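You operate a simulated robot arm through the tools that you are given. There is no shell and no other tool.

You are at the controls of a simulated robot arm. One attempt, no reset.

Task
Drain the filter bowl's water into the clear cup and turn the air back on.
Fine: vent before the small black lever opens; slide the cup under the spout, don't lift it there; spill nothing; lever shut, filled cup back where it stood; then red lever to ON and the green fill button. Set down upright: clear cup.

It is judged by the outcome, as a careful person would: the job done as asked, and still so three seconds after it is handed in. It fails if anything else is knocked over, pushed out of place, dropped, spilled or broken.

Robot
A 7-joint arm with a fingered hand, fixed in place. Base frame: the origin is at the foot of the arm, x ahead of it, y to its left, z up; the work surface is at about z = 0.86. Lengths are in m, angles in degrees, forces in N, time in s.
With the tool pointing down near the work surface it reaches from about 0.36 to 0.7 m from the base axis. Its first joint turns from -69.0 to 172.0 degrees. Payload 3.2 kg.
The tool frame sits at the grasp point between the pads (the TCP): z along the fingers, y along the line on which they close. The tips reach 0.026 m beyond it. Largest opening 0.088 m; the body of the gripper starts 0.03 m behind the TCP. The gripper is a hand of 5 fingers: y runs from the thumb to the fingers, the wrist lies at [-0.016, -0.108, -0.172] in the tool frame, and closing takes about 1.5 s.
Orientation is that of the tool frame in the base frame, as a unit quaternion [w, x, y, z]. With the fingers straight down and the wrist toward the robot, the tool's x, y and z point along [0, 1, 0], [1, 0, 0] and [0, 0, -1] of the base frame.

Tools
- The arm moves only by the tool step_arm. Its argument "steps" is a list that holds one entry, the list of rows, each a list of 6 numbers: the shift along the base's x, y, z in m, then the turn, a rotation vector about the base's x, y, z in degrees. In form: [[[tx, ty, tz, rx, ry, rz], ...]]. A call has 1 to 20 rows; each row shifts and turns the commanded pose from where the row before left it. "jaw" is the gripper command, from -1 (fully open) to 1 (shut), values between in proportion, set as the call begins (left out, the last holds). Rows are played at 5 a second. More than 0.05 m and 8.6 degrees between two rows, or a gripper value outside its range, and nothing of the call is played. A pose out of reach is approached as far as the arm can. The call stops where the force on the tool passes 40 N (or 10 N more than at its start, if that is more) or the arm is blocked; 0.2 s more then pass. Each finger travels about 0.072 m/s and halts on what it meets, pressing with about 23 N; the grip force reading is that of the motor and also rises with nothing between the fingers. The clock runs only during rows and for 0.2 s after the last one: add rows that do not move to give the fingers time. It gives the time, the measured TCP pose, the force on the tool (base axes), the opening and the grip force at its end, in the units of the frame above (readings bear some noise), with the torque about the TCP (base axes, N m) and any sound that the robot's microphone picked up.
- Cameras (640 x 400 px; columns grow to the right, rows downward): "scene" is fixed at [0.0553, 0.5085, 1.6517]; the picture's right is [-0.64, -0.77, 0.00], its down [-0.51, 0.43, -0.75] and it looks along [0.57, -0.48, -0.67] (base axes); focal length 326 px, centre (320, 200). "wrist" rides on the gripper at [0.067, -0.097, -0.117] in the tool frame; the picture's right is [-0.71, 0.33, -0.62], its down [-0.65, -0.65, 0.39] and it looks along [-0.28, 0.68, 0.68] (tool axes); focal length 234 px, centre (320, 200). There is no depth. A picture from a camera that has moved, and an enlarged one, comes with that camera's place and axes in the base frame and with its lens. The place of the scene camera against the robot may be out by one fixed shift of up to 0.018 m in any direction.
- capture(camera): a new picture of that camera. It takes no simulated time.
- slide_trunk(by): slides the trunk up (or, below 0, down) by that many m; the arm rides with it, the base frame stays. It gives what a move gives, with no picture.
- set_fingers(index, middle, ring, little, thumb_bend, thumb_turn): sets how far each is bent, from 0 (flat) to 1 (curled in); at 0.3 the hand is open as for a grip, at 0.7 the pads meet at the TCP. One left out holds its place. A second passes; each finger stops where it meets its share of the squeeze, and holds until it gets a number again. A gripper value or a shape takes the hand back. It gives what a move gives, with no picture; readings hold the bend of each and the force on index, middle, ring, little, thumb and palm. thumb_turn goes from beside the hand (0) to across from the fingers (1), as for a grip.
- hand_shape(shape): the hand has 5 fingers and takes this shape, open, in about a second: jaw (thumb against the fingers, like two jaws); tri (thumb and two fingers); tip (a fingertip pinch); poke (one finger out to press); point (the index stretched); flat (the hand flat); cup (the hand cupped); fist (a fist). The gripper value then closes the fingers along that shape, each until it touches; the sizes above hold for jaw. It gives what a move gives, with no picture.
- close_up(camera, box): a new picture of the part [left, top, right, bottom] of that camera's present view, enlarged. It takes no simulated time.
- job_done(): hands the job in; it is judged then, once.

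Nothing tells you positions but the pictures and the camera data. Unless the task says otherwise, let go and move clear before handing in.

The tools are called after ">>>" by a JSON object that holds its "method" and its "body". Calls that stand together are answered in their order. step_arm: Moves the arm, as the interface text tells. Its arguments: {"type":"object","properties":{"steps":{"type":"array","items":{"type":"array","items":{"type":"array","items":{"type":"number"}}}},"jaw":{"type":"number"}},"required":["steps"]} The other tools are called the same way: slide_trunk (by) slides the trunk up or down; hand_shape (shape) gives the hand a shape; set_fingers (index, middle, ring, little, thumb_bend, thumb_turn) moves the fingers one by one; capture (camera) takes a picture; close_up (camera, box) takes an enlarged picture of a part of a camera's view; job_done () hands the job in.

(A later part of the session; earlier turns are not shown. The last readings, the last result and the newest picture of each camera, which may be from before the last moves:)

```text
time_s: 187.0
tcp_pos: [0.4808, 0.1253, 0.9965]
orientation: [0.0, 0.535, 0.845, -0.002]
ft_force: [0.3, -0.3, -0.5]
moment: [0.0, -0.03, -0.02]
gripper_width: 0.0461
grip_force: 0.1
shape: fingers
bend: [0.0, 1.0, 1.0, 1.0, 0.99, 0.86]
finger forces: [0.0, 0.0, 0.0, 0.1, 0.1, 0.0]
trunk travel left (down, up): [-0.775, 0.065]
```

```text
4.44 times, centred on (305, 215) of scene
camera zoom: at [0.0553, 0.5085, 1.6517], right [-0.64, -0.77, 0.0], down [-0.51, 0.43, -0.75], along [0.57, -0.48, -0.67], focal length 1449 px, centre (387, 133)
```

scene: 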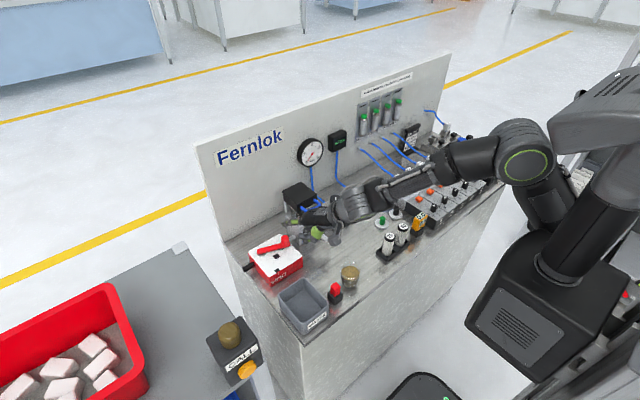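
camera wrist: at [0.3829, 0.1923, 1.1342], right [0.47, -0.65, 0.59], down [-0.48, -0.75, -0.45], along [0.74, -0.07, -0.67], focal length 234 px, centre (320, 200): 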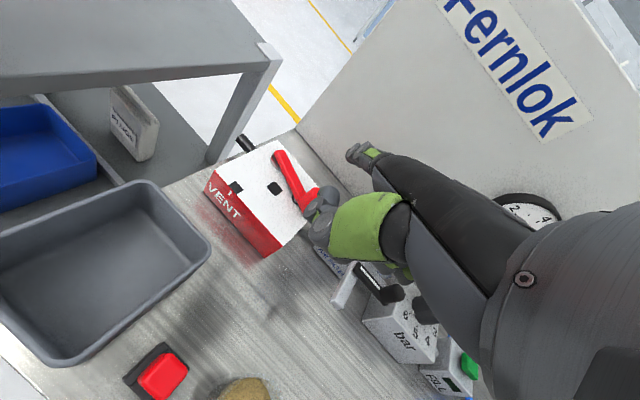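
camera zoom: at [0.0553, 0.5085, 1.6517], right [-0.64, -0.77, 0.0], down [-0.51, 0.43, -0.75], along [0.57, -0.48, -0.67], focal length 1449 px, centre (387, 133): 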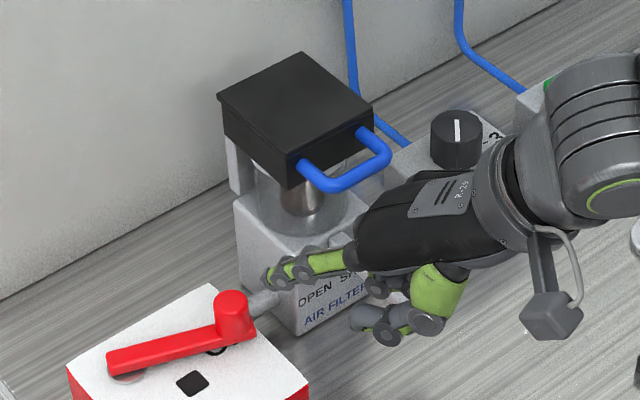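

The fingertip is at about (0.557, 0.173) and the knob near (0.590, 0.178). I'll shift left a bit, then descend in front of the knob to its mid height.

>>> {"method": "step_arm", "body": {"steps": [[[0.001, 0.004, 0, 0, 0, 0], [0, 0.004, 0, 0, 0, 0], [0, 0.004, -0.003, 0, 0, 0], [0, 0.004, -0.005, 0, 0, 0], [0, 0, -0.007, 0, 0, 0], [0, 0, -0.007, 0, 0, 0], [0, 0, -0.007, 0, 0, 0], [0, 0, -0.007, 0, 0, 0], [0, 0, -0.007, 0, 0, 0], [0, 0, 0, 0, 0, 0], [0, 0, 0, 0, 0, 0]]]}}

>>> {"method": "close_up", "body": {"camera": "wrist", "box": [250, 80, 410, 240]}}

>>> {"method": "close_up", "body": {"camera": "scene", "box": [260, 190, 340, 270]}}

```text
time_s: 189.6
tcp_pos: [0.4981, 0.14, 0.9872]
orientation: [-0.011, 0.551, 0.833, 0.037]
ft_force: [-0.8, -0.2, -0.5]
moment: [-0.02, 0.04, 0.02]
gripper_width: 0.0463
grip_force: 0.1
shape: fingers
bend: [0.0, 1.0, 1.0, 1.0, 0.99, 0.86]
finger forces: [0.0, 0.1, 0.1, 0.0, 0.0, 0.1]
trunk travel left (down, up): [-0.775, 0.065]
stopped in row 11: the arm was blocked; the commanded pose is now the measured one
```

```text
2.50 times, centred on (330, 160) of wrist
camera zoom: at [0.3792, 0.1555, 1.1021], right [0.57, -0.56, 0.6], down [-0.34, -0.82, -0.46], along [0.75, 0.06, -0.66], focal length 585 px, centre (295, 300)
```

zoom: 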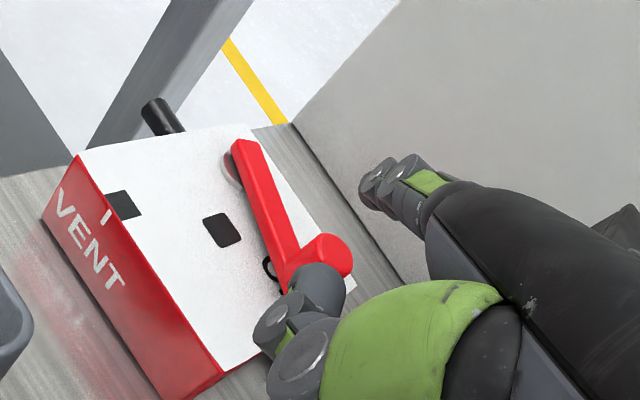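

```text
5.00 times, centred on (300, 230) of scene
camera zoom: at [0.0553, 0.5085, 1.6517], right [-0.64, -0.77, 0.0], down [-0.51, 0.43, -0.75], along [0.57, -0.48, -0.67], focal length 1630 px, centre (420, 50)
```

zoom: 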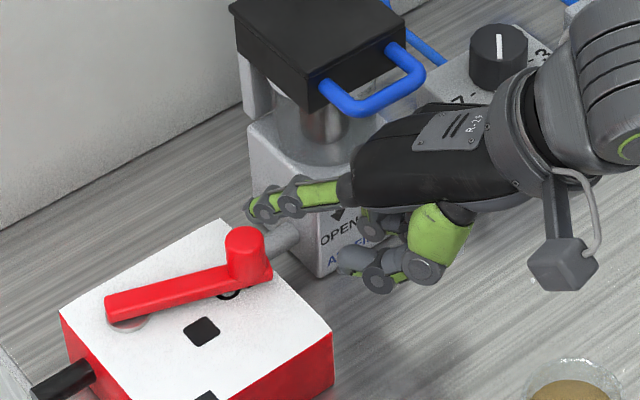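

It's blocked again around z=0.987 with no force at the hand. I'll zoom in on the elbow and upper arm to see what it might be touching.

>>> {"method": "close_up", "body": {"camera": "scene", "box": [380, 60, 640, 260]}}

>>> {"method": "capture", "body": {"camera": "scene"}}

```text
2.00 times, centred on (510, 160) of scene
camera zoom: at [0.0553, 0.5085, 1.6517], right [-0.64, -0.77, 0.0], down [-0.51, 0.43, -0.75], along [0.57, -0.48, -0.67], focal length 652 px, centre (-60, 280)
```

zoom: 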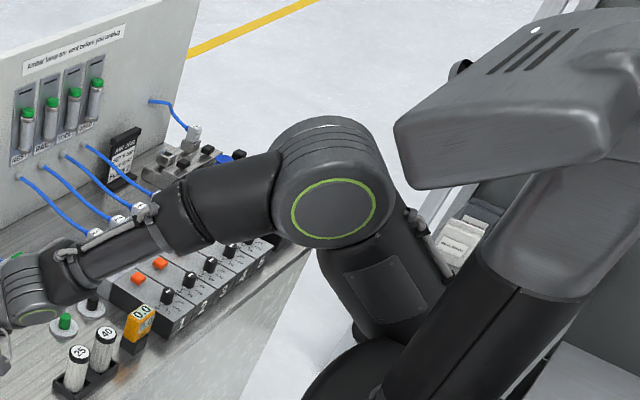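

```text
taken
```

scene: 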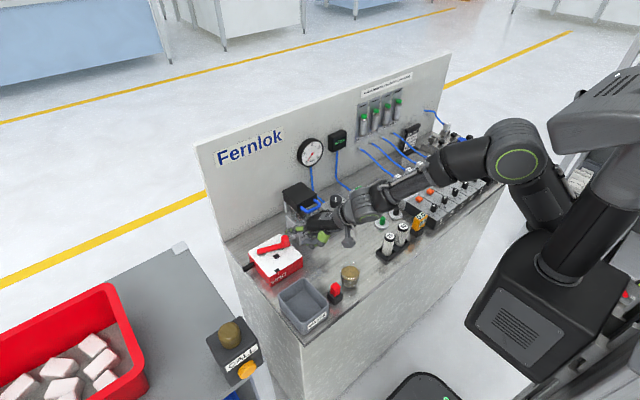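

The lag shows up whenever the arm crosses this particular corner of its range, in either direction. The finger pose I first used on this lever (pitch -15, bent fingers hanging down, x around 0.56-0.59) tracked well there, so I'll go back to that, starting with a retreat to the open pose.

>>> {"method": "step_arm", "body": {"steps": [[[-0.006, -0.006, 0.002, -0.9, 0.3, 0], [-0.006, -0.006, 0.003, -0.9, 0.3, 0], [-0.006, -0.008, 0.005, -0.9, 0.3, 0], [-0.006, -0.008, 0.008, -0.9, 0.3, 0], [-0.006, -0.01, 0.012, 0, 0, 0], [-0.006, -0.01, 0.015, 0, 0, -4], [-0.006, -0.01, 0.015, 0, 0, -4], [-0.006, -0.01, 0.015, 0, 0, -4], [-0.006, -0.01, 0.015, 0, 0, -4], [-0.006, -0.01, 0.015, 0, 0, -4], [-0.004, -0.01, 0.015, 0, 0, -4], [0, -0.008, 0.015, 0, 0, 0], [0, 0, 0, 0, 0, 0], [0, 0, 0, 0, 0, 0]]]}}

```text
time_s: 192.6
tcp_pos: [0.4317, 0.0355, 1.1215]
orientation: [-0.001, 0.712, 0.702, 0.001]
ft_force: [-0.2, -0.1, -0.4]
moment: [-0.06, -0.01, 0.03]
gripper_width: 0.046
grip_force: 0.1
shape: fingers
bend: [0.0, 1.0, 1.0, 1.0, 0.99, 0.86]
finger forces: [0.0, 0.0, 0.1, 0.1, 0.1, 0.0]
trunk travel left (down, up): [-0.775, 0.065]
```

Back in the open pose. I'll set the fingers as in my first push (index and middle bent down, thumb out to the side), then approach high over the box with forward pitch, more slowly this time.

>>> {"method": "hand_shape", "body": {"shape": "poke"}}

>>> {"method": "set_fingers", "body": {"thumb_turn": 0, "thumb_bend": 0}}

>>> {"method": "step_arm", "body": {"steps": [[[0.008, 0.008, 0.008, 0, -5, 0], [0.008, 0.008, 0.008, 0, -5, 0], [0.008, 0.008, 0.008, 0, -5, 0], [0.008, 0.01, 0.008, 0, -5, 0], [0.008, 0.01, 0.008, 0, -5, 0], [0.008, 0.012, 0.008, 0, -5, 0], [0.008, 0.012, 0.005, 0, 0, 0], [0.008, 0.012, 0, 0, 0, 0], [0.008, 0.012, 0, 0, 0, 0], [0.006, 0.012, 0, 0, 0, 0], [0.006, 0.012, 0, 0, 0, 0], [0.005, 0.012, 0, 0, 0, 0], [0.004, 0.012, 0, 0, 0, 0], [0, 0, 0, 0, 0, 0], [0, 0, 0, 0, 0, 0], [0, 0, 0, 0, 0, 0]]]}}

```text
time_s: 193.5
tcp_pos: [0.4316, 0.0366, 1.1214]
orientation: [0.0, 0.713, 0.702, 0.0]
ft_force: [-0.5, 0.0, -0.1]
moment: [0.0, 0.02, 0.0]
gripper_width: 0.0
grip_force: 0.0
shape: poke
bend: [0.7, 0.7, 0.99, 0.99, 0.0, 1.0]
finger forces: [0.0, 0.0, 0.0, 0.0, 0.1, 0.0]
trunk travel left (down, up): [-0.775, 0.065]
```

```text
time_s: 194.5
tcp_pos: [0.4321, 0.0353, 1.1199]
orientation: [-0.001, 0.712, 0.702, 0.001]
ft_force: [-0.2, 0.2, -0.2]
moment: [0.01, 0.01, 0.02]
gripper_width: 0.1009
grip_force: 0.0
shape: fingers
bend: [0.7, 0.7, 0.99, 0.99, 0.0, 0.0]
finger forces: [0.0, 0.1, 0.0, 0.0, 0.1, 0.0]
trunk travel left (down, up): [-0.775, 0.065]
```

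```text
time_s: 197.9
tcp_pos: [0.527, 0.1719, 1.1848]
orientation: [0.172, 0.691, 0.674, 0.198]
ft_force: [0.2, -0.6, -0.3]
moment: [-0.03, -0.02, -0.02]
gripper_width: 0.1009
grip_force: 0.1
shape: fingers
bend: [0.7, 0.7, 0.99, 0.99, 0.0, 0.0]
finger forces: [0.1, 0.1, 0.0, 0.1, 0.0, 0.0]
trunk travel left (down, up): [-0.775, 0.065]
```

Tracking well, same as the first approach. I'll descend forward toward the spot above the lever's near side.

>>> {"method": "step_arm", "body": {"steps": [[[0.006, 0.005, -0.012, 0, 0, 0], [0.006, 0.005, -0.014, 0, 0, 0], [0.006, 0.005, -0.015, 0, 0, 0], [0.006, 0.005, -0.015, 0, 0, 0], [0.006, 0.005, -0.015, 0, 0, 0], [0.006, 0.005, -0.015, 0, 0, 0], [0.006, 0.005, -0.015, 0, 0, 0], [0.006, 0.005, -0.015, 0, 0, 0], [0.004, 0.005, -0.015, 0, 0, 0], [0, 0, 0, 0, 0, 0], [0, 0, 0, 0, 0, 0], [0, 0, 0, 0, 0, 0]]]}}

>>> {"method": "close_up", "body": {"camera": "wrist", "box": [140, 80, 440, 360]}}

>>> {"method": "close_up", "body": {"camera": "scene", "box": [230, 170, 350, 280]}}

```text
time_s: 200.5
tcp_pos: [0.5846, 0.2106, 1.0435]
orientation: [0.178, 0.695, 0.671, 0.187]
ft_force: [0.3, 0.4, 0.1]
moment: [-0.03, 0.03, 0.0]
gripper_width: 0.101
grip_force: 0.2
shape: fingers
bend: [0.7, 0.7, 0.99, 0.99, 0.0, 0.0]
finger forces: [0.1, 0.0, 0.0, 0.0, 0.1, 0.1]
trunk travel left (down, up): [-0.775, 0.065]
```

```text
1.43 times, centred on (290, 220) of wrist
camera zoom: at [0.4446, 0.2811, 1.0978], right [-0.05, -0.72, 0.69], down [-0.39, -0.62, -0.67], along [0.92, -0.3, -0.26], focal length 334 px, centre (363, 171)
```

zoom: 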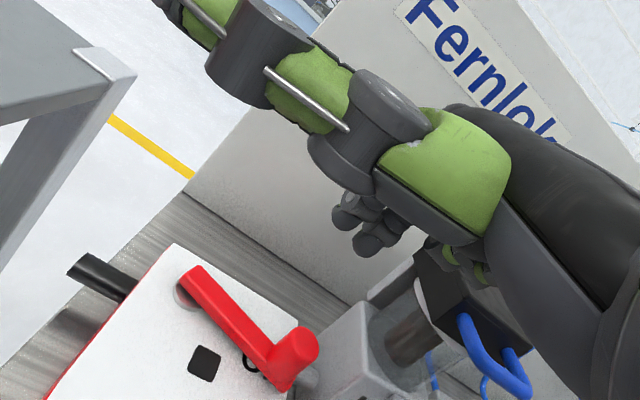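

```text
3.64 times, centred on (290, 225) of scene
camera zoom: at [0.0553, 0.5085, 1.6517], right [-0.64, -0.77, 0.0], down [-0.51, 0.43, -0.75], along [0.57, -0.48, -0.67], focal length 1186 px, centre (429, 109)
```

zoom: 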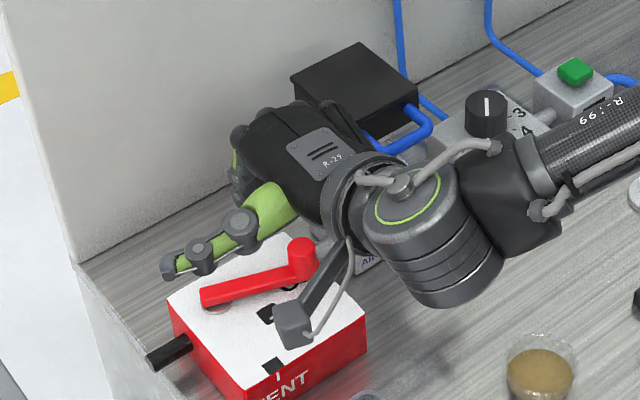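

Good: (0.585, 0.211, 1.044) and clear of the cap. I'll ease the pitch to -15 degrees and let it settle.

>>> {"method": "step_arm", "body": {"steps": [[[-0.001, 0, 0, 0, 3.75, 0.5], [0, 0, 0, 0, 0, 0], [-0.001, 0, 0, 0, 3.75, 0.5], [0, 0, 0, 0, 0, 0], [-0.001, 0, 0, 0, 3.75, 0.5], [0, 0, 0, 0, 0, 0], [-0.001, 0, 0, 0, 3.75, 0.5], [0, 0, 0, 0, 0, 0], [0, 0, -0.005, 0, 0, 0], [0, 0, -0.005, 0, 0, 0], [0, 0, 0, 0, 0, 0], [0, 0, 0, 0, 0, 0], [0, 0, 0, 0, 0, 0]]]}}

```text
time_s: 203.3
tcp_pos: [0.5825, 0.2102, 1.0359]
orientation: [0.083, 0.703, 0.699, 0.102]
ft_force: [0.3, 0.7, -0.6]
moment: [0.04, 0.01, -0.01]
gripper_width: 0.101
grip_force: 0.2
shape: fingers
bend: [0.7, 0.7, 0.99, 0.99, 0.0, 0.0]
finger forces: [0.0, 0.0, 0.1, 0.0, 0.1, 0.0]
trunk travel left (down, up): [-0.775, 0.065]
```

Small residual offset, as the first time at this height; it closed once lower. I'll descend in 5 mm steps and watch.

>>> {"method": "step_arm", "body": {"steps": [[[0, 0, -0.005, 0, 0, 0], [0, 0, -0.005, 0, 0, 0], [0, 0, -0.005, 0, 0, 0], [0, 0, -0.005, 0, 0, 0], [0, 0, -0.005, 0, 0, 0], [0, 0, -0.005, 0, 0, 0], [0, 0, -0.005, 0, 0, 0], [0, 0, -0.005, 0, 0, 0], [0, 0, -0.005, 0, 0, 0], [0, 0, -0.005, 0, 0, 0], [0, 0, 0, 0, 0, 0], [0, 0, 0, 0, 0, 0], [0, 0, 0, 0, 0, 0]]]}}

>>> {"method": "close_up", "body": {"camera": "wrist", "box": [140, 80, 440, 360]}}

```text
time_s: 206.1
tcp_pos: [0.5732, 0.2195, 0.9784]
orientation: [0.088, 0.694, 0.708, 0.094]
ft_force: [-0.4, 0.2, -0.2]
moment: [-0.01, 0.0, -0.01]
gripper_width: 0.101
grip_force: 0.0
shape: fingers
bend: [0.7, 0.7, 0.99, 0.99, 0.0, 0.0]
finger forces: [0.1, 0.1, 0.1, 0.0, 0.0, 0.0]
trunk travel left (down, up): [-0.775, 0.065]
```

```text
1.43 times, centred on (290, 220) of wrist
camera zoom: at [0.447, 0.2832, 1.0673], right [0.18, -0.71, 0.68], down [-0.52, -0.66, -0.55], along [0.84, -0.26, -0.48], focal length 334 px, centre (363, 171)
```

zoom: 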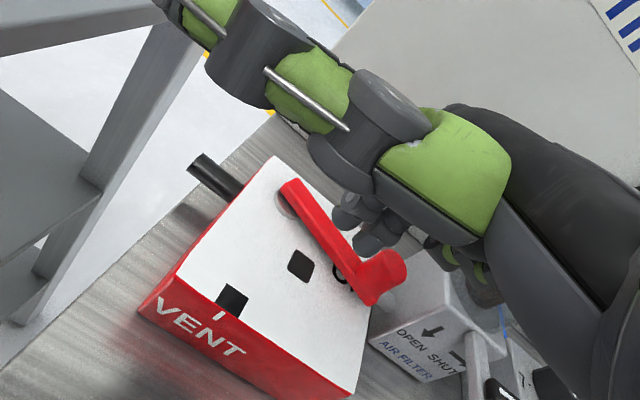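

Converged nicely. But the fingertips (0.590, 0.225) and (0.586, 0.206) are still over the lever bar, so I'll shift 14 mm toward me before lowering.

>>> {"method": "step_arm", "body": {"steps": [[[-0.003, 0, 0, 0, 0, 0], [-0.003, 0, 0, 0, 0, 0], [-0.004, 0, 0, 0, 0, 0], [-0.004, 0, 0, 0, 0, 0], [0, 0, 0, 0, 0, 0], [0, 0, 0, 0, 0, 0], [0, 0, 0, 0, 0, 0]]]}}

>>> {"method": "close_up", "body": {"camera": "wrist", "box": [220, 150, 400, 310]}}

```text
time_s: 207.7
tcp_pos: [0.5617, 0.2169, 0.9817]
orientation: [0.086, 0.696, 0.706, 0.098]
ft_force: [0.4, -0.4, 0.3]
moment: [-0.01, 0.0, -0.01]
gripper_width: 0.1012
grip_force: 0.0
shape: fingers
bend: [0.7, 0.7, 0.99, 0.99, 0.0, 0.0]
finger forces: [0.0, 0.1, 0.0, 0.0, 0.0, 0.0]
trunk travel left (down, up): [-0.775, 0.065]
```

```text
2.50 times, centred on (310, 230) of wrist
camera zoom: at [0.4363, 0.2807, 1.0704], right [0.17, -0.72, 0.68], down [-0.52, -0.65, -0.55], along [0.84, -0.26, -0.49], focal length 585 px, centre (345, 125)
```

zoom: 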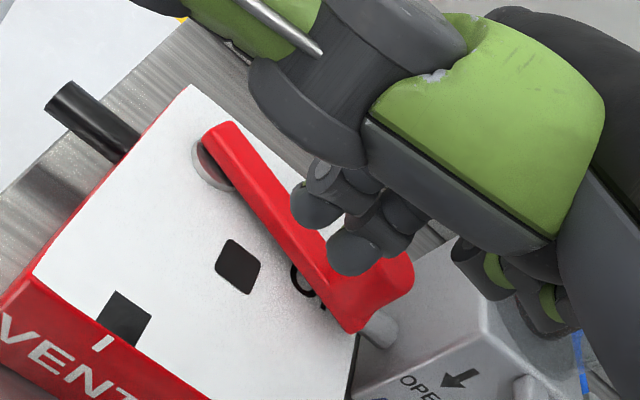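

The tips will come down just on the near side of the bar. I'll take another 5 mm toward me for margin and lower slowly to bar height.

>>> {"method": "step_arm", "body": {"steps": [[[-0.003, 0, 0, 0, 0, 0], [-0.003, 0, 0, 0, 0, 0], [0, 0, -0.004, 0, 0, 0], [0, 0, -0.005, 0, 0, 0], [0, 0, -0.005, 0, 0, 0], [0, 0, -0.005, 0, 0, 0], [0, 0, -0.005, 0, 0, 0], [0, 0, -0.005, 0, 0, 0], [0, 0, -0.005, 0, 0, 0], [0, 0, 0, 0, 0, 0], [0, 0, 0, 0, 0, 0], [0, 0, 0, 0, 0, 0]]]}}

>>> {"method": "close_up", "body": {"camera": "wrist", "box": [220, 150, 400, 310]}}

>>> {"method": "close_up", "body": {"camera": "scene", "box": [230, 180, 350, 280]}}

```text
time_s: 210.3
tcp_pos: [0.5535, 0.2202, 0.9464]
orientation: [0.088, 0.693, 0.709, 0.096]
ft_force: [-0.3, 0.9, -0.2]
moment: [0.0, 0.0, 0.01]
gripper_width: 0.1013
grip_force: 0.1
shape: fingers
bend: [0.7, 0.7, 0.99, 0.99, 0.0, 0.0]
finger forces: [0.0, 0.1, 0.0, 0.0, 0.0, 0.0]
trunk travel left (down, up): [-0.775, 0.065]
```

```text
2.50 times, centred on (310, 230) of wrist
camera zoom: at [0.4264, 0.2838, 1.0343], right [0.18, -0.71, 0.68], down [-0.52, -0.66, -0.55], along [0.84, -0.26, -0.48], focal length 585 px, centre (345, 125)
```

zoom: 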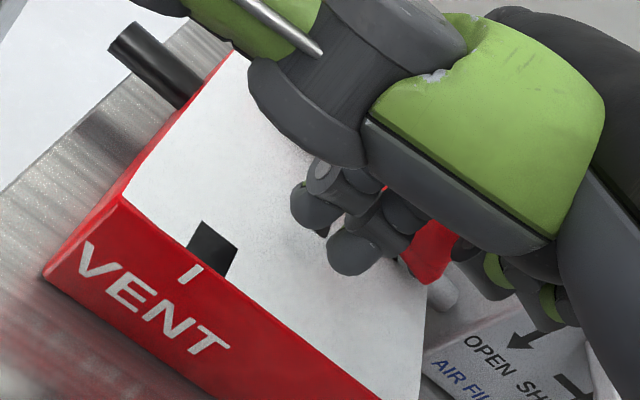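

```text
4.00 times, centred on (290, 230) of scene
camera zoom: at [0.0553, 0.5085, 1.6517], right [-0.64, -0.77, 0.0], down [-0.51, 0.43, -0.75], along [0.57, -0.48, -0.67], focal length 1304 px, centre (440, 80)
```

zoom: 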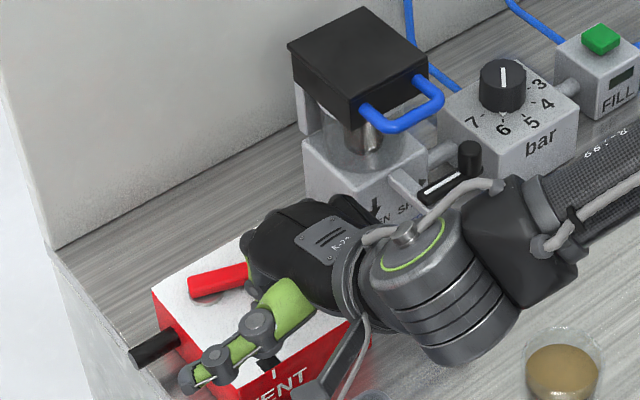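

The fingers are on the near side of the bar, tracking exactly and touching nothing. I'll push forward toward ON in small steps.

>>> {"method": "step_arm", "body": {"steps": [[[0.004, -0.001, 0, 0, 0, 0], [0.004, -0.002, 0, 0, 0, 0], [0.004, -0.002, 0, 0, 0, 0], [0.004, -0.002, 0, 0, 0, 0], [0.004, -0.002, 0, 0, 0, 0], [0.004, -0.002, 0, 0, 0, 0], [0, 0, 0, 0, 0, 0], [0, 0, 0, 0, 0, 0]]]}}

>>> {"method": "close_up", "body": {"camera": "wrist", "box": [200, 130, 400, 310]}}

```text
time_s: 212.1
tcp_pos: [0.5774, 0.2091, 0.9461]
orientation: [0.087, 0.694, 0.708, 0.097]
ft_force: [-0.5, 0.1, -0.2]
moment: [-0.01, 0.01, 0.0]
gripper_width: 0.101
grip_force: 0.0
shape: fingers
bend: [0.7, 0.7, 0.99, 0.99, 0.0, 0.0]
finger forces: [0.1, 0.0, 0.0, 0.0, 0.0, 0.1]
trunk travel left (down, up): [-0.775, 0.065]
```

```text
2.22 times, centred on (300, 220) of wrist
camera zoom: at [0.4509, 0.2726, 1.0342], right [0.18, -0.71, 0.68], down [-0.52, -0.66, -0.55], along [0.84, -0.26, -0.48], focal length 520 px, centre (364, 156)
```

zoom: 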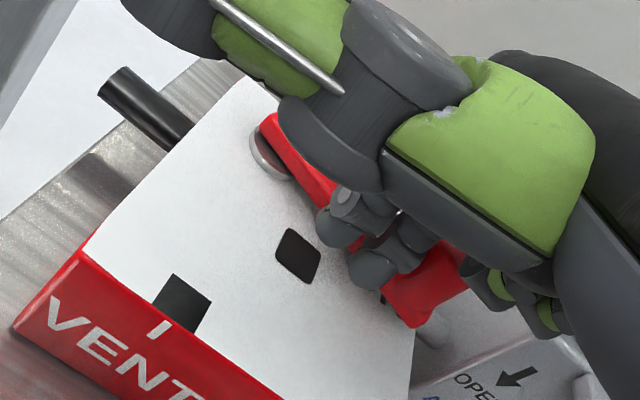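

Contact is close. I'll keep pushing in small steps and watch for the stop.

>>> {"method": "step_arm", "body": {"steps": [[[0.004, -0.001, 0, 0, 0, 0], [0.004, -0.001, 0, 0, 0, 0], [0.004, -0.001, 0, 0, 0, 0], [0.003, 0, 0, 0, 0, 0], [0, 0, 0, 0, 0, 0], [0, 0, 0, 0, 0, 0]]]}}

>>> {"method": "close_up", "body": {"camera": "wrist", "box": [200, 130, 400, 310]}}

>>> {"method": "close_up", "body": {"camera": "scene", "box": [280, 120, 370, 190]}}

```text
time_s: 213.5
tcp_pos: [0.5927, 0.2057, 0.9464]
orientation: [0.087, 0.694, 0.708, 0.097]
ft_force: [-0.7, 0.4, 0.2]
moment: [0.0, 0.04, -0.01]
gripper_width: 0.1009
grip_force: 0.4
shape: fingers
bend: [0.7, 0.7, 0.99, 0.99, 0.0, 0.0]
finger forces: [0.0, 0.9, 0.0, 0.0, 0.0, 0.0]
trunk travel left (down, up): [-0.775, 0.065]
```

```text
2.22 times, centred on (300, 220) of wrist
camera zoom: at [0.4661, 0.2691, 1.0353], right [0.17, -0.71, 0.68], down [-0.52, -0.66, -0.55], along [0.84, -0.26, -0.48], focal length 520 px, centre (364, 156)
```

zoom: 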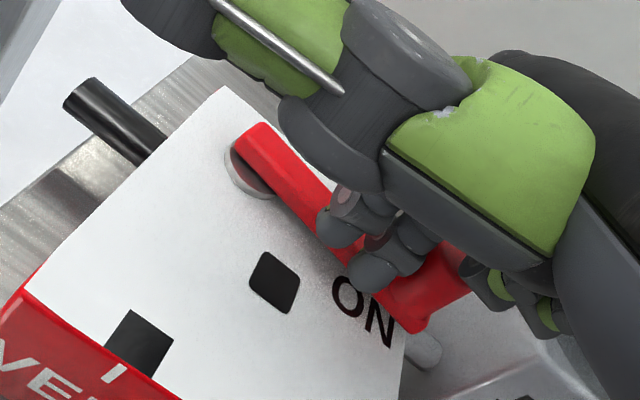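

```text
5.71 times, centred on (325, 155) of scene
camera zoom: at [0.0553, 0.5085, 1.6517], right [-0.64, -0.77, 0.0], down [-0.51, 0.43, -0.75], along [0.57, -0.48, -0.67], focal length 1863 px, centre (291, 457)
```

zoom: 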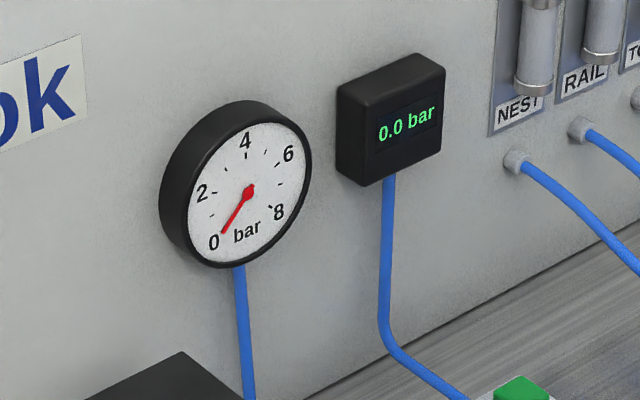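

The lever is moving and the ON text is coming free. I'll continue to the stop.

>>> {"method": "step_arm", "body": {"steps": [[[0.003, 0, 0, 0, 0, 0], [0.003, 0, 0, 0, 0, 0], [0.003, 0, 0, 0, 0, 0], [0, 0, 0, 0, 0, 0], [0, 0, 0, 0, 0, 0]]]}}

>>> {"method": "close_up", "body": {"camera": "wrist", "box": [200, 130, 400, 310]}}

>>> {"method": "close_up", "body": {"camera": "scene", "box": [280, 120, 370, 190]}}

```text
time_s: 214.7
tcp_pos: [0.6006, 0.2059, 0.9466]
orientation: [0.087, 0.694, 0.708, 0.096]
ft_force: [0.5, -0.4, 1.0]
moment: [0.02, 0.01, 0.01]
gripper_width: 0.1011
grip_force: 0.3
shape: fingers
bend: [0.7, 0.7, 0.99, 0.99, 0.0, 0.0]
finger forces: [0.0, 0.6, 0.0, 0.0, 0.0, 0.1]
trunk travel left (down, up): [-0.775, 0.065]
```

```text
2.22 times, centred on (300, 220) of wrist
camera zoom: at [0.4748, 0.2689, 1.035], right [0.17, -0.71, 0.68], down [-0.52, -0.66, -0.55], along [0.84, -0.26, -0.48], focal length 520 px, centre (364, 156)
```

zoom: 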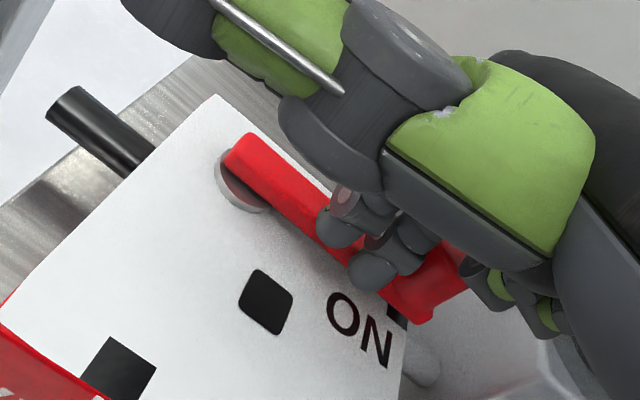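

```text
5.71 times, centred on (325, 155) of scene
camera zoom: at [0.0553, 0.5085, 1.6517], right [-0.64, -0.77, 0.0], down [-0.51, 0.43, -0.75], along [0.57, -0.48, -0.67], focal length 1863 px, centre (291, 457)
```

zoom: 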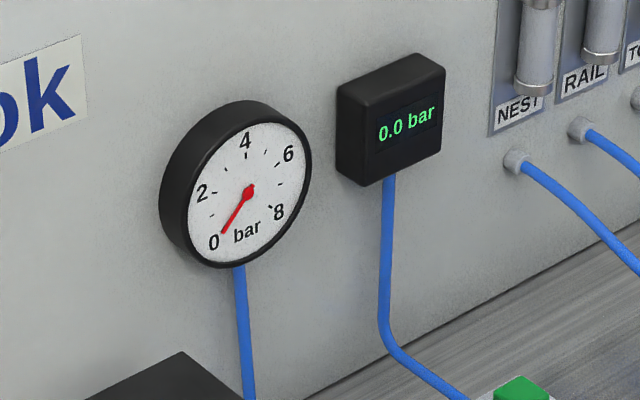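

Still moving freely without reaching a stop. A few more small steps.

>>> {"method": "step_arm", "body": {"steps": [[[0.003, 0, 0, 0, 0, 0], [0.003, 0, 0, 0, 0, 0], [0.002, 0, 0, 0, 0, 0], [0, 0, 0, 0, 0, 0], [0, 0, 0, 0, 0, 0]]]}}

>>> {"method": "close_up", "body": {"camera": "scene", "box": [280, 120, 370, 190]}}

>>> {"method": "close_up", "body": {"camera": "wrist", "box": [200, 130, 400, 310]}}

```text
time_s: 215.9
tcp_pos: [0.6081, 0.2063, 0.9468]
orientation: [0.087, 0.693, 0.709, 0.097]
ft_force: [-4.4, 2.1, 2.1]
moment: [0.01, 0.07, -0.04]
gripper_width: 0.1009
grip_force: 2.3
shape: fingers
bend: [0.7, 0.7, 0.99, 0.99, 0.0, 0.0]
finger forces: [0.1, 4.3, 0.1, 0.0, 0.1, 0.1]
trunk travel left (down, up): [-0.775, 0.065]
```

```text
5.71 times, centred on (325, 155) of scene
camera zoom: at [0.0553, 0.5085, 1.6517], right [-0.64, -0.77, 0.0], down [-0.51, 0.43, -0.75], along [0.57, -0.48, -0.67], focal length 1863 px, centre (291, 457)
```

zoom: 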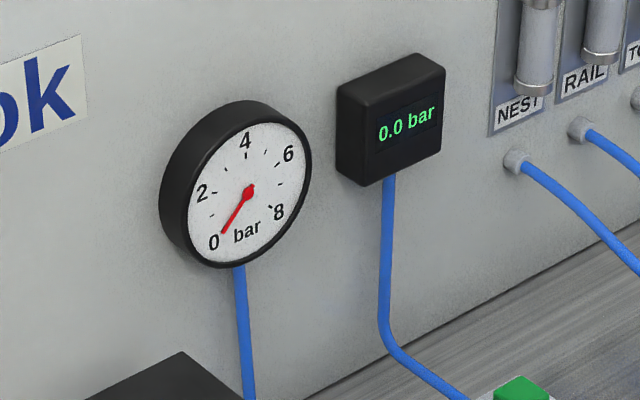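

```text
2.22 times, centred on (300, 220) of wrist
camera zoom: at [0.4815, 0.269, 1.0359], right [0.17, -0.71, 0.68], down [-0.52, -0.66, -0.55], along [0.84, -0.26, -0.48], focal length 520 px, centre (364, 156)
```

zoom: 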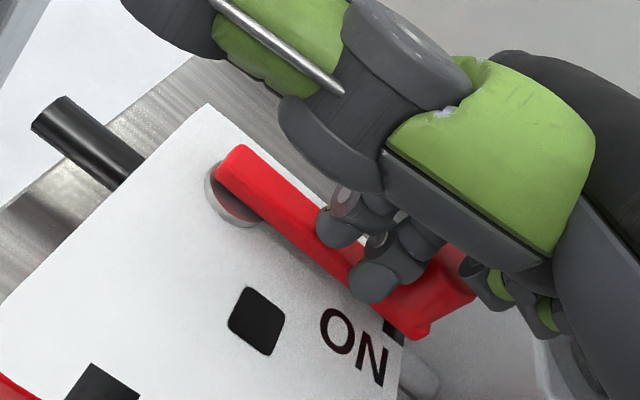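

Resistance is building at about 4 N. I'll press a few millimetres more to be sure it seats at ON.

>>> {"method": "step_arm", "body": {"steps": [[[0.002, 0, 0, 0, 0, 0], [0.002, 0, 0, 0, 0, 0], [0, 0, 0, 0, 0, 0], [0, 0, 0, 0, 0, 0]]]}}

>>> {"method": "close_up", "body": {"camera": "wrist", "box": [200, 130, 400, 310]}}

```text
time_s: 216.9
tcp_pos: [0.6122, 0.2066, 0.9477]
orientation: [0.088, 0.694, 0.708, 0.097]
ft_force: [-3.8, 1.6, 3.0]
moment: [-0.02, 0.13, -0.09]
gripper_width: 0.1012
grip_force: 3.0
shape: fingers
bend: [0.7, 0.7, 0.99, 0.99, 0.0, 0.0]
finger forces: [0.1, 5.4, 0.0, 0.0, 0.0, 0.0]
trunk travel left (down, up): [-0.775, 0.065]
```

```text
2.22 times, centred on (300, 220) of wrist
camera zoom: at [0.4854, 0.2689, 1.036], right [0.17, -0.71, 0.68], down [-0.52, -0.66, -0.55], along [0.84, -0.26, -0.48], focal length 520 px, centre (364, 156)
```

zoom: 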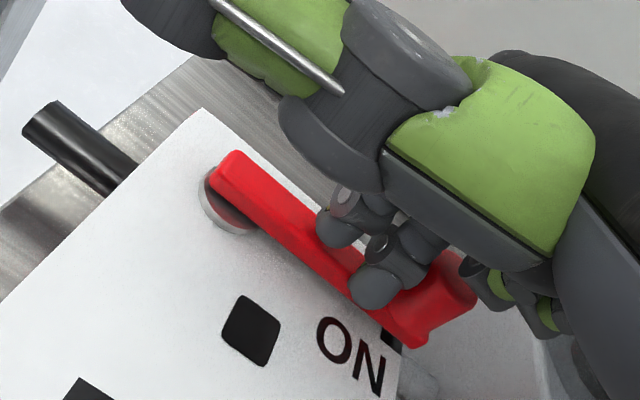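

The fingers may be starting to ride up on the bar. I'll back off slightly and check the lever's angle.

>>> {"method": "step_arm", "body": {"steps": [[[-0.003, 0, 0, 0, 0, 0], [-0.004, 0, 0, 0, 0, 0], [-0.004, 0, 0, 0, 0, 0], [-0.004, 0, 0, 0, 0, 0], [-0.004, 0, 0, 0, 0, 0], [0, 0, 0, 0, 0, 0], [0, 0, 0, 0, 0, 0]]]}}

>>> {"method": "close_up", "body": {"camera": "wrist", "box": [200, 130, 400, 310]}}

>>> {"method": "close_up", "body": {"camera": "scene", "box": [230, 190, 320, 280]}}

```text
time_s: 218.5
tcp_pos: [0.596, 0.2054, 0.945]
orientation: [0.088, 0.694, 0.708, 0.096]
ft_force: [0.1, 0.2, -0.1]
moment: [-0.01, -0.02, 0.0]
gripper_width: 0.1012
grip_force: 0.2
shape: fingers
bend: [0.7, 0.7, 0.99, 0.99, 0.0, 0.0]
finger forces: [0.1, 0.0, 0.1, 0.0, 0.1, 0.0]
trunk travel left (down, up): [-0.775, 0.065]
```

```text
2.22 times, centred on (300, 220) of wrist
camera zoom: at [0.468, 0.2695, 1.0345], right [0.17, -0.71, 0.68], down [-0.52, -0.66, -0.55], along [0.84, -0.26, -0.48], focal length 520 px, centre (364, 156)
```

zoom: 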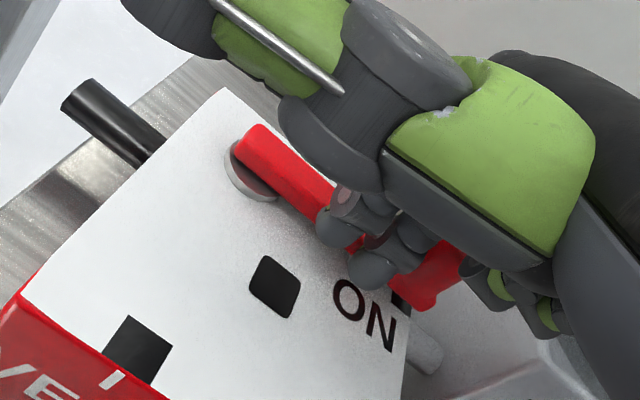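

```text
4.44 times, centred on (275, 235) of scene
camera zoom: at [0.0553, 0.5085, 1.6517], right [-0.64, -0.77, 0.0], down [-0.51, 0.43, -0.75], along [0.57, -0.48, -0.67], focal length 1449 px, centre (520, 44)
```

zoom: 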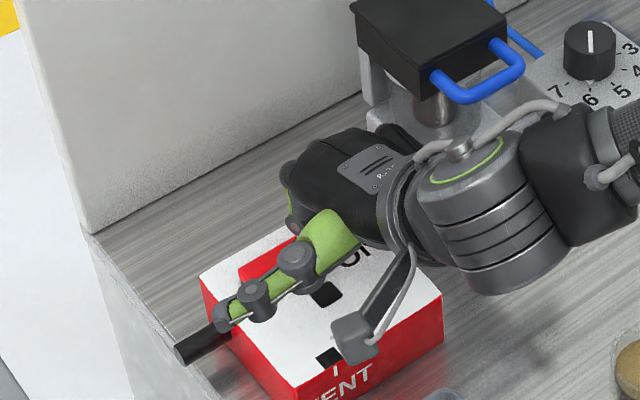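

The lever looks at or very near ON. I'll rise slowly and take an unobstructed look.

>>> {"method": "step_arm", "body": {"steps": [[[-0.003, 0, 0.003, 0, 0, 0], [0, 0, 0.005, 0, 0, 0], [0, 0, 0.005, 0, 0, 0], [0, 0, 0.005, 0, 0, 0], [0, 0, 0.006, 0, 0, 0], [0, 0, 0.006, 0, 0, 0], [0, 0, 0.006, 0, 0, 0], [0, 0, 0.006, 0, 0, 0], [0, 0, 0.006, 0, 0, 0], [0, 0, 0, 0, 0, 0], [0, 0, 0, 0, 0, 0]]]}}

>>> {"method": "capture", "body": {"camera": "wrist"}}

>>> {"method": "close_up", "body": {"camera": "wrist", "box": [160, 170, 340, 340]}}

```text
time_s: 220.9
tcp_pos: [0.5924, 0.2032, 0.9943]
orientation: [0.087, 0.696, 0.706, 0.097]
ft_force: [0.5, 1.0, 0.9]
moment: [-0.01, 0.0, 0.02]
gripper_width: 0.101
grip_force: 0.0
shape: fingers
bend: [0.7, 0.7, 0.99, 0.99, 0.0, 0.0]
finger forces: [0.0, 0.1, 0.0, 0.0, 0.0, 0.0]
trunk travel left (down, up): [-0.775, 0.065]
```

```text
taken
camera wrist: at [0.4668, 0.2675, 1.0837], right [0.17, -0.71, 0.68], down [-0.52, -0.65, -0.55], along [0.84, -0.26, -0.48], focal length 234 px, centre (320, 200)
```

wrist: 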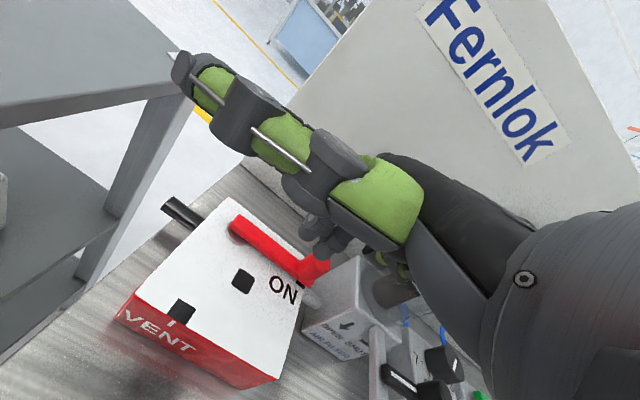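

```text
2.35 times, centred on (250, 255) of wrist
camera zoom: at [0.4668, 0.2675, 1.0837], right [0.17, -0.71, 0.68], down [-0.52, -0.65, -0.55], along [0.84, -0.26, -0.48], focal length 551 px, centre (485, 71)
```

zoom: 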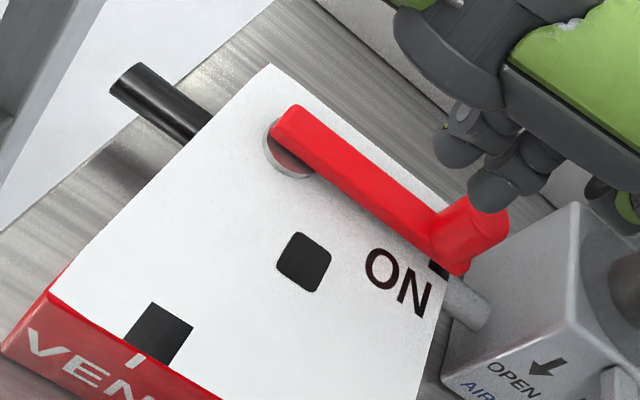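

The knob is back at (0.620, 0.173), exactly its original ON position. Now I'll rise slowly straight up until I'm above the filter cap.

>>> {"method": "step_arm", "body": {"steps": [[[0, 0, 0.006, 0, 0, 0], [0, 0, 0.006, 0, 0, 0], [0, 0, 0.006, 0, 0, 0], [0, 0, 0.006, 0, 0, 0], [0, 0, 0.006, 0, 0, 0], [0, 0, 0.006, 0, 0, 0], [-0.002, 0, 0.006, 0, 0, 0], [-0.002, 0, 0.006, 0, 0, 0], [-0.002, 0, 0.006, 0, 0, 0], [-0.002, 0, 0.006, 0, 0, 0], [0, 0, 0, 0, 0, 0], [0, 0, 0, 0, 0, 0]]]}}

```text
time_s: 223.7
tcp_pos: [0.5944, 0.1855, 1.0368]
orientation: [0.066, 0.71, 0.696, 0.084]
ft_force: [-1.2, -0.7, -0.3]
moment: [-0.02, -0.02, -0.01]
gripper_width: 0.1011
grip_force: 0.0
shape: fingers
bend: [0.7, 0.7, 0.99, 0.99, 0.0, 0.0]
finger forces: [0.0, 0.0, 0.0, 0.0, 0.0, 0.1]
trunk travel left (down, up): [-0.775, 0.065]
stopped in row 12: the arm was blocked; the commanded pose is now the measured one
```

It's drifting slightly right as it rises, and I want to stay left of the cap. I'll continue up in small steps with a leftward component.

>>> {"method": "step_arm", "body": {"steps": [[[0, 0.003, 0.004, 0, 0, 0], [0, 0.003, 0.004, 0, 0, 0], [0, 0.003, 0.004, 0, 0, 0], [0, 0, 0, 0, 0, 0]]]}}

>>> {"method": "close_up", "body": {"camera": "scene", "box": [230, 160, 350, 270]}}

```text
time_s: 224.7
tcp_pos: [0.6018, 0.1844, 1.0519]
orientation: [0.059, 0.72, 0.686, 0.088]
ft_force: [-0.4, -0.3, -0.2]
moment: [0.03, 0.0, 0.04]
gripper_width: 0.101
grip_force: 0.0
shape: fingers
bend: [0.7, 0.7, 0.99, 0.99, 0.0, 0.0]
finger forces: [0.0, 0.0, 0.1, 0.0, 0.0, 0.1]
trunk travel left (down, up): [-0.775, 0.065]
```

```text
3.64 times, centred on (290, 215) of scene
camera zoom: at [0.0553, 0.5085, 1.6517], right [-0.64, -0.77, 0.0], down [-0.51, 0.43, -0.75], along [0.57, -0.48, -0.67], focal length 1186 px, centre (429, 146)
```

zoom: 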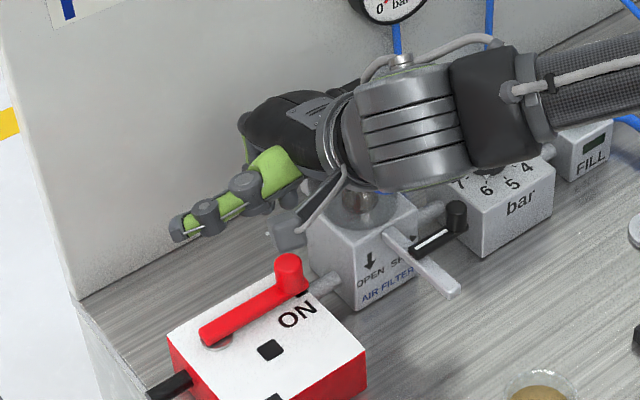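

Rising now, and the lever is clearly at ON. I'll continue up the same way.

>>> {"method": "step_arm", "body": {"steps": [[[-0.001, 0.003, 0.005, 0, 0, 0], [-0.001, 0.003, 0.005, 0, 0, 0], [-0.001, 0.003, 0.005, 0, 0, 0], [-0.001, 0.003, 0.005, 0, 0, 0], [0, 0, 0, 0, 0, 0]]]}}

>>> {"method": "step_arm", "body": {"steps": [[[-0.002, 0.002, 0.006, 0, 0, 0], [-0.002, 0.002, 0.006, 0, 0, 0], [-0.002, 0.002, 0.006, 0, 0, 0], [-0.002, 0.002, 0.006, 0, 0, 0], [0, 0, 0, 0, 0, 0]]]}}

```text
time_s: 225.9
tcp_pos: [0.5968, 0.1979, 1.0671]
orientation: [0.061, 0.719, 0.687, 0.084]
ft_force: [0.7, -0.6, -0.1]
moment: [-0.01, -0.01, 0.01]
gripper_width: 0.1013
grip_force: 0.1
shape: fingers
bend: [0.7, 0.7, 0.99, 0.99, 0.0, 0.0]
finger forces: [0.0, 0.1, 0.1, 0.0, 0.1, 0.0]
trunk travel left (down, up): [-0.775, 0.065]
```

```text
time_s: 227.3
tcp_pos: [0.5905, 0.1984, 1.0734]
orientation: [0.051, 0.724, 0.685, 0.072]
ft_force: [0.3, 0.1, 0.7]
moment: [0.02, -0.03, 0.0]
gripper_width: 0.1009
grip_force: 0.1
shape: fingers
bend: [0.7, 0.7, 0.99, 0.99, 0.0, 0.0]
finger forces: [0.1, 0.0, 0.0, 0.0, 0.1, 0.0]
trunk travel left (down, up): [-0.775, 0.065]
stopped in row 5: the arm was blocked; the commanded pose is now the measured one
```

High enough to clear the cap now. I'll use the same retreat that worked earlier: up and back toward the open pose, straightening the hand.

>>> {"method": "step_arm", "body": {"steps": [[[-0.015, -0.003, 0.03, 0, 0, 0], [-0.02, -0.015, 0.025, -0.57, 3.3, 1.05], [-0.025, -0.02, 0.02, -0.57, 3.3, 1.05], [-0.025, -0.025, 0.015, -0.57, 3.4, 1.1], [-0.025, -0.03, 0.005, 0, 0, 0], [-0.02, -0.03, 0, 0, 0, 0], [-0.01, -0.03, 0, 0, 0, 0], [0, 0, 0, 0, 0, 0], [0, 0, 0, 0, 0, 0]]]}}

>>> {"method": "capture", "body": {"camera": "scene"}}

>>> {"method": "capture", "body": {"camera": "wrist"}}

```text
time_s: 229.3
tcp_pos: [0.4494, 0.0501, 1.1702]
orientation: [0.002, 0.705, 0.71, 0.0]
ft_force: [0.2, 0.3, -0.2]
moment: [0.02, 0.03, 0.0]
gripper_width: 0.1011
grip_force: 0.1
shape: fingers
bend: [0.7, 0.7, 0.99, 0.99, 0.0, 0.0]
finger forces: [0.1, 0.0, 0.1, 0.0, 0.0, 0.0]
trunk travel left (down, up): [-0.775, 0.065]
```

```text
taken
```

scene: 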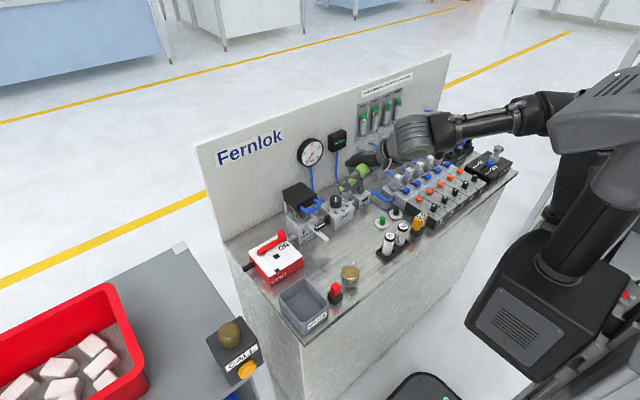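

```text
taken
camera wrist: at [0.3505, 0.1163, 1.2855], right [0.34, -0.7, 0.63], down [-0.65, -0.65, -0.39], along [0.68, -0.28, -0.68], focal length 234 px, centre (320, 200)
```

wrist: 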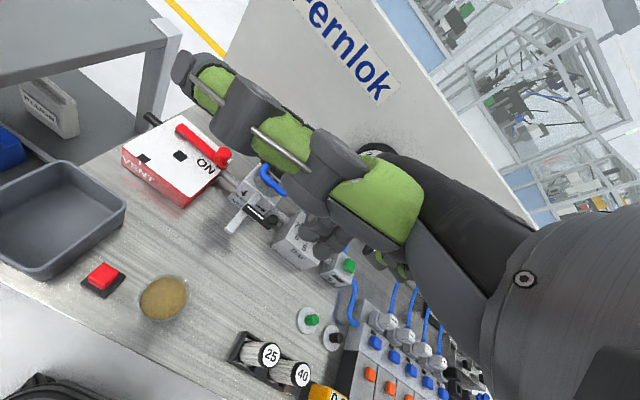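

The lever is at ON and the hand is back in open space. Now the green FILL button; I'll zoom on it to locate it.

>>> {"method": "close_up", "body": {"camera": "wrist", "box": [290, 210, 410, 330]}}

>>> {"method": "close_up", "body": {"camera": "scene", "box": [320, 150, 420, 240]}}

>>> {"method": "close_up", "body": {"camera": "scene", "box": [280, 120, 370, 190]}}

```text
3.33 times, centred on (350, 270) of wrist
camera zoom: at [0.3505, 0.1163, 1.2855], right [0.34, -0.7, 0.63], down [-0.65, -0.65, -0.39], along [0.68, -0.28, -0.68], focal length 781 px, centre (220, -33)
```

zoom: 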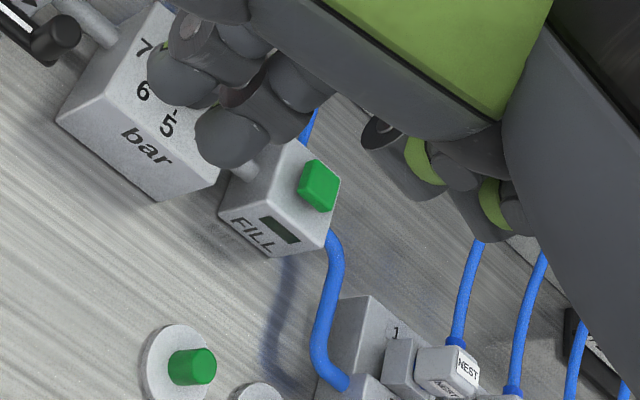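

```text
4.44 times, centred on (370, 195) of scene
camera zoom: at [0.0553, 0.5085, 1.6517], right [-0.64, -0.77, 0.0], down [-0.51, 0.43, -0.75], along [0.57, -0.48, -0.67], focal length 1449 px, centre (98, 222)
```

zoom: 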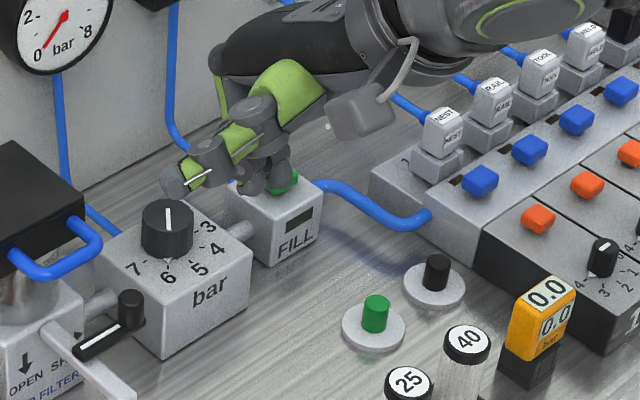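

```text
5.71 times, centred on (325, 155) of scene
camera zoom: at [0.0553, 0.5085, 1.6517], right [-0.64, -0.77, 0.0], down [-0.51, 0.43, -0.75], along [0.57, -0.48, -0.67], focal length 1863 px, centre (291, 457)
```

zoom: 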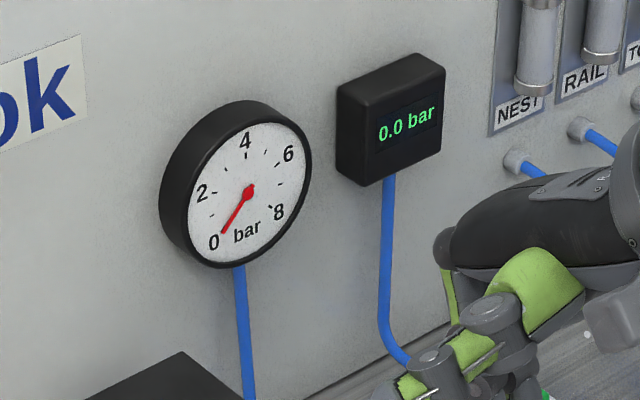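

I place the top of the FILL button at about (0.626, -0.161, 0.925), agreeing across several views. I'll take the poke shape and move over to it, staying high.

>>> {"method": "hand_shape", "body": {"shape": "poke"}}

>>> {"method": "step_arm", "body": {"steps": [[[0.01, -0.015, 0, 0, 0, 0], [0.012, -0.016, 0, 0, 0, 0], [0.013, -0.016, -0.005, 0, 0, 0], [0.013, -0.016, -0.008, 0, 0, 0], [0.013, -0.016, -0.01, 0, 0, 0], [0.013, -0.016, -0.01, 0, 0, 0], [0.013, -0.016, -0.01, 0, 0, 0], [0.013, -0.016, -0.01, 0, 0, 0], [0.013, -0.016, -0.01, 0, 0, 0], [0.013, -0.016, -0.01, 0, 0, 0], [0.013, -0.016, -0.01, 0, 0, 0], [0.013, -0.017, -0.01, 0, 0, 0], [0.013, -0.017, -0.01, 0, 0, 0], [0, 0, 0, 0, 0, 0], [0, 0, 0, 0, 0, 0]]]}}

>>> {"method": "capture", "body": {"camera": "wrist"}}

>>> {"method": "close_up", "body": {"camera": "scene", "box": [320, 140, 420, 240]}}

```text
time_s: 230.2
tcp_pos: [0.4486, 0.0502, 1.1685]
orientation: [0.001, 0.704, 0.71, 0.0]
ft_force: [0.3, 0.1, -0.4]
moment: [0.0, 0.0, 0.0]
gripper_width: 0.0
grip_force: 0.2
shape: poke
bend: [0.7, 0.7, 0.99, 0.99, 0.0, 1.0]
finger forces: [0.1, 0.1, 0.0, 0.1, 0.1, 0.0]
trunk travel left (down, up): [-0.775, 0.065]
```

```text
time_s: 233.4
tcp_pos: [0.6141, -0.1606, 1.0668]
orientation: [0.001, 0.705, 0.71, 0.0]
ft_force: [0.7, 0.0, 0.3]
moment: [-0.02, 0.0, 0.02]
gripper_width: 0.0001
grip_force: 0.1
shape: poke
bend: [0.7, 0.7, 0.99, 0.99, 0.0, 1.0]
finger forces: [0.0, 0.0, 0.0, 0.0, 0.0, 0.1]
trunk travel left (down, up): [-0.775, 0.065]
```

```text
taken
camera wrist: at [0.5152, -0.0938, 1.1831], right [0.34, -0.7, 0.63], down [-0.65, -0.65, -0.39], along [0.68, -0.28, -0.68], focal length 234 px, centre (320, 200)
```

wrist: 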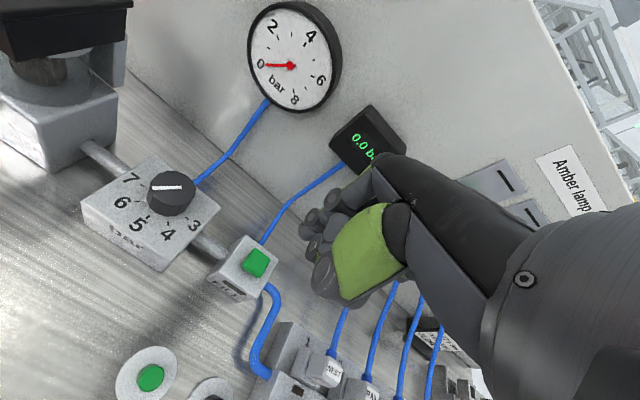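

```text
4.00 times, centred on (370, 190) of scene
camera zoom: at [0.0553, 0.5085, 1.6517], right [-0.64, -0.77, 0.0], down [-0.51, 0.43, -0.75], along [0.57, -0.48, -0.67], focal length 1304 px, centre (120, 240)
```

zoom: 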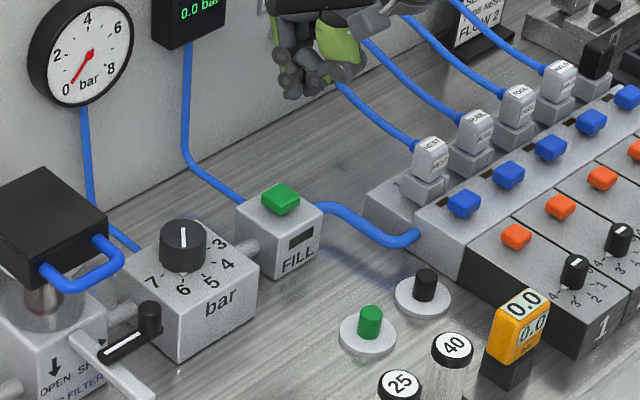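

I have a clear view from both cameras. I'll zoom once more to pin the button down before pressing.

>>> {"method": "close_up", "body": {"camera": "wrist", "box": [200, 180, 360, 320]}}

```text
2.86 times, centred on (280, 250) of wrist
camera zoom: at [0.5152, -0.0938, 1.1831], right [0.34, -0.7, 0.63], down [-0.65, -0.65, -0.39], along [0.68, -0.28, -0.68], focal length 669 px, centre (434, 57)
```

zoom: 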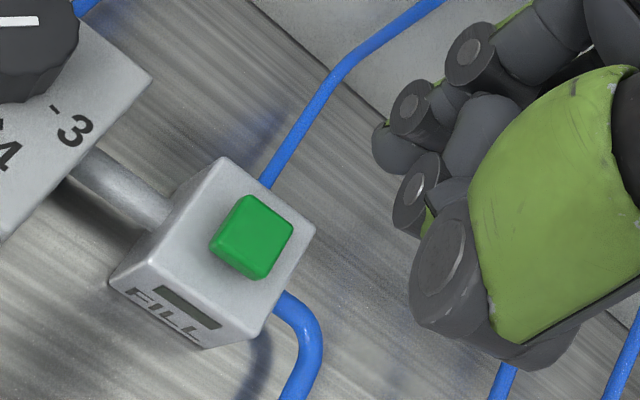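

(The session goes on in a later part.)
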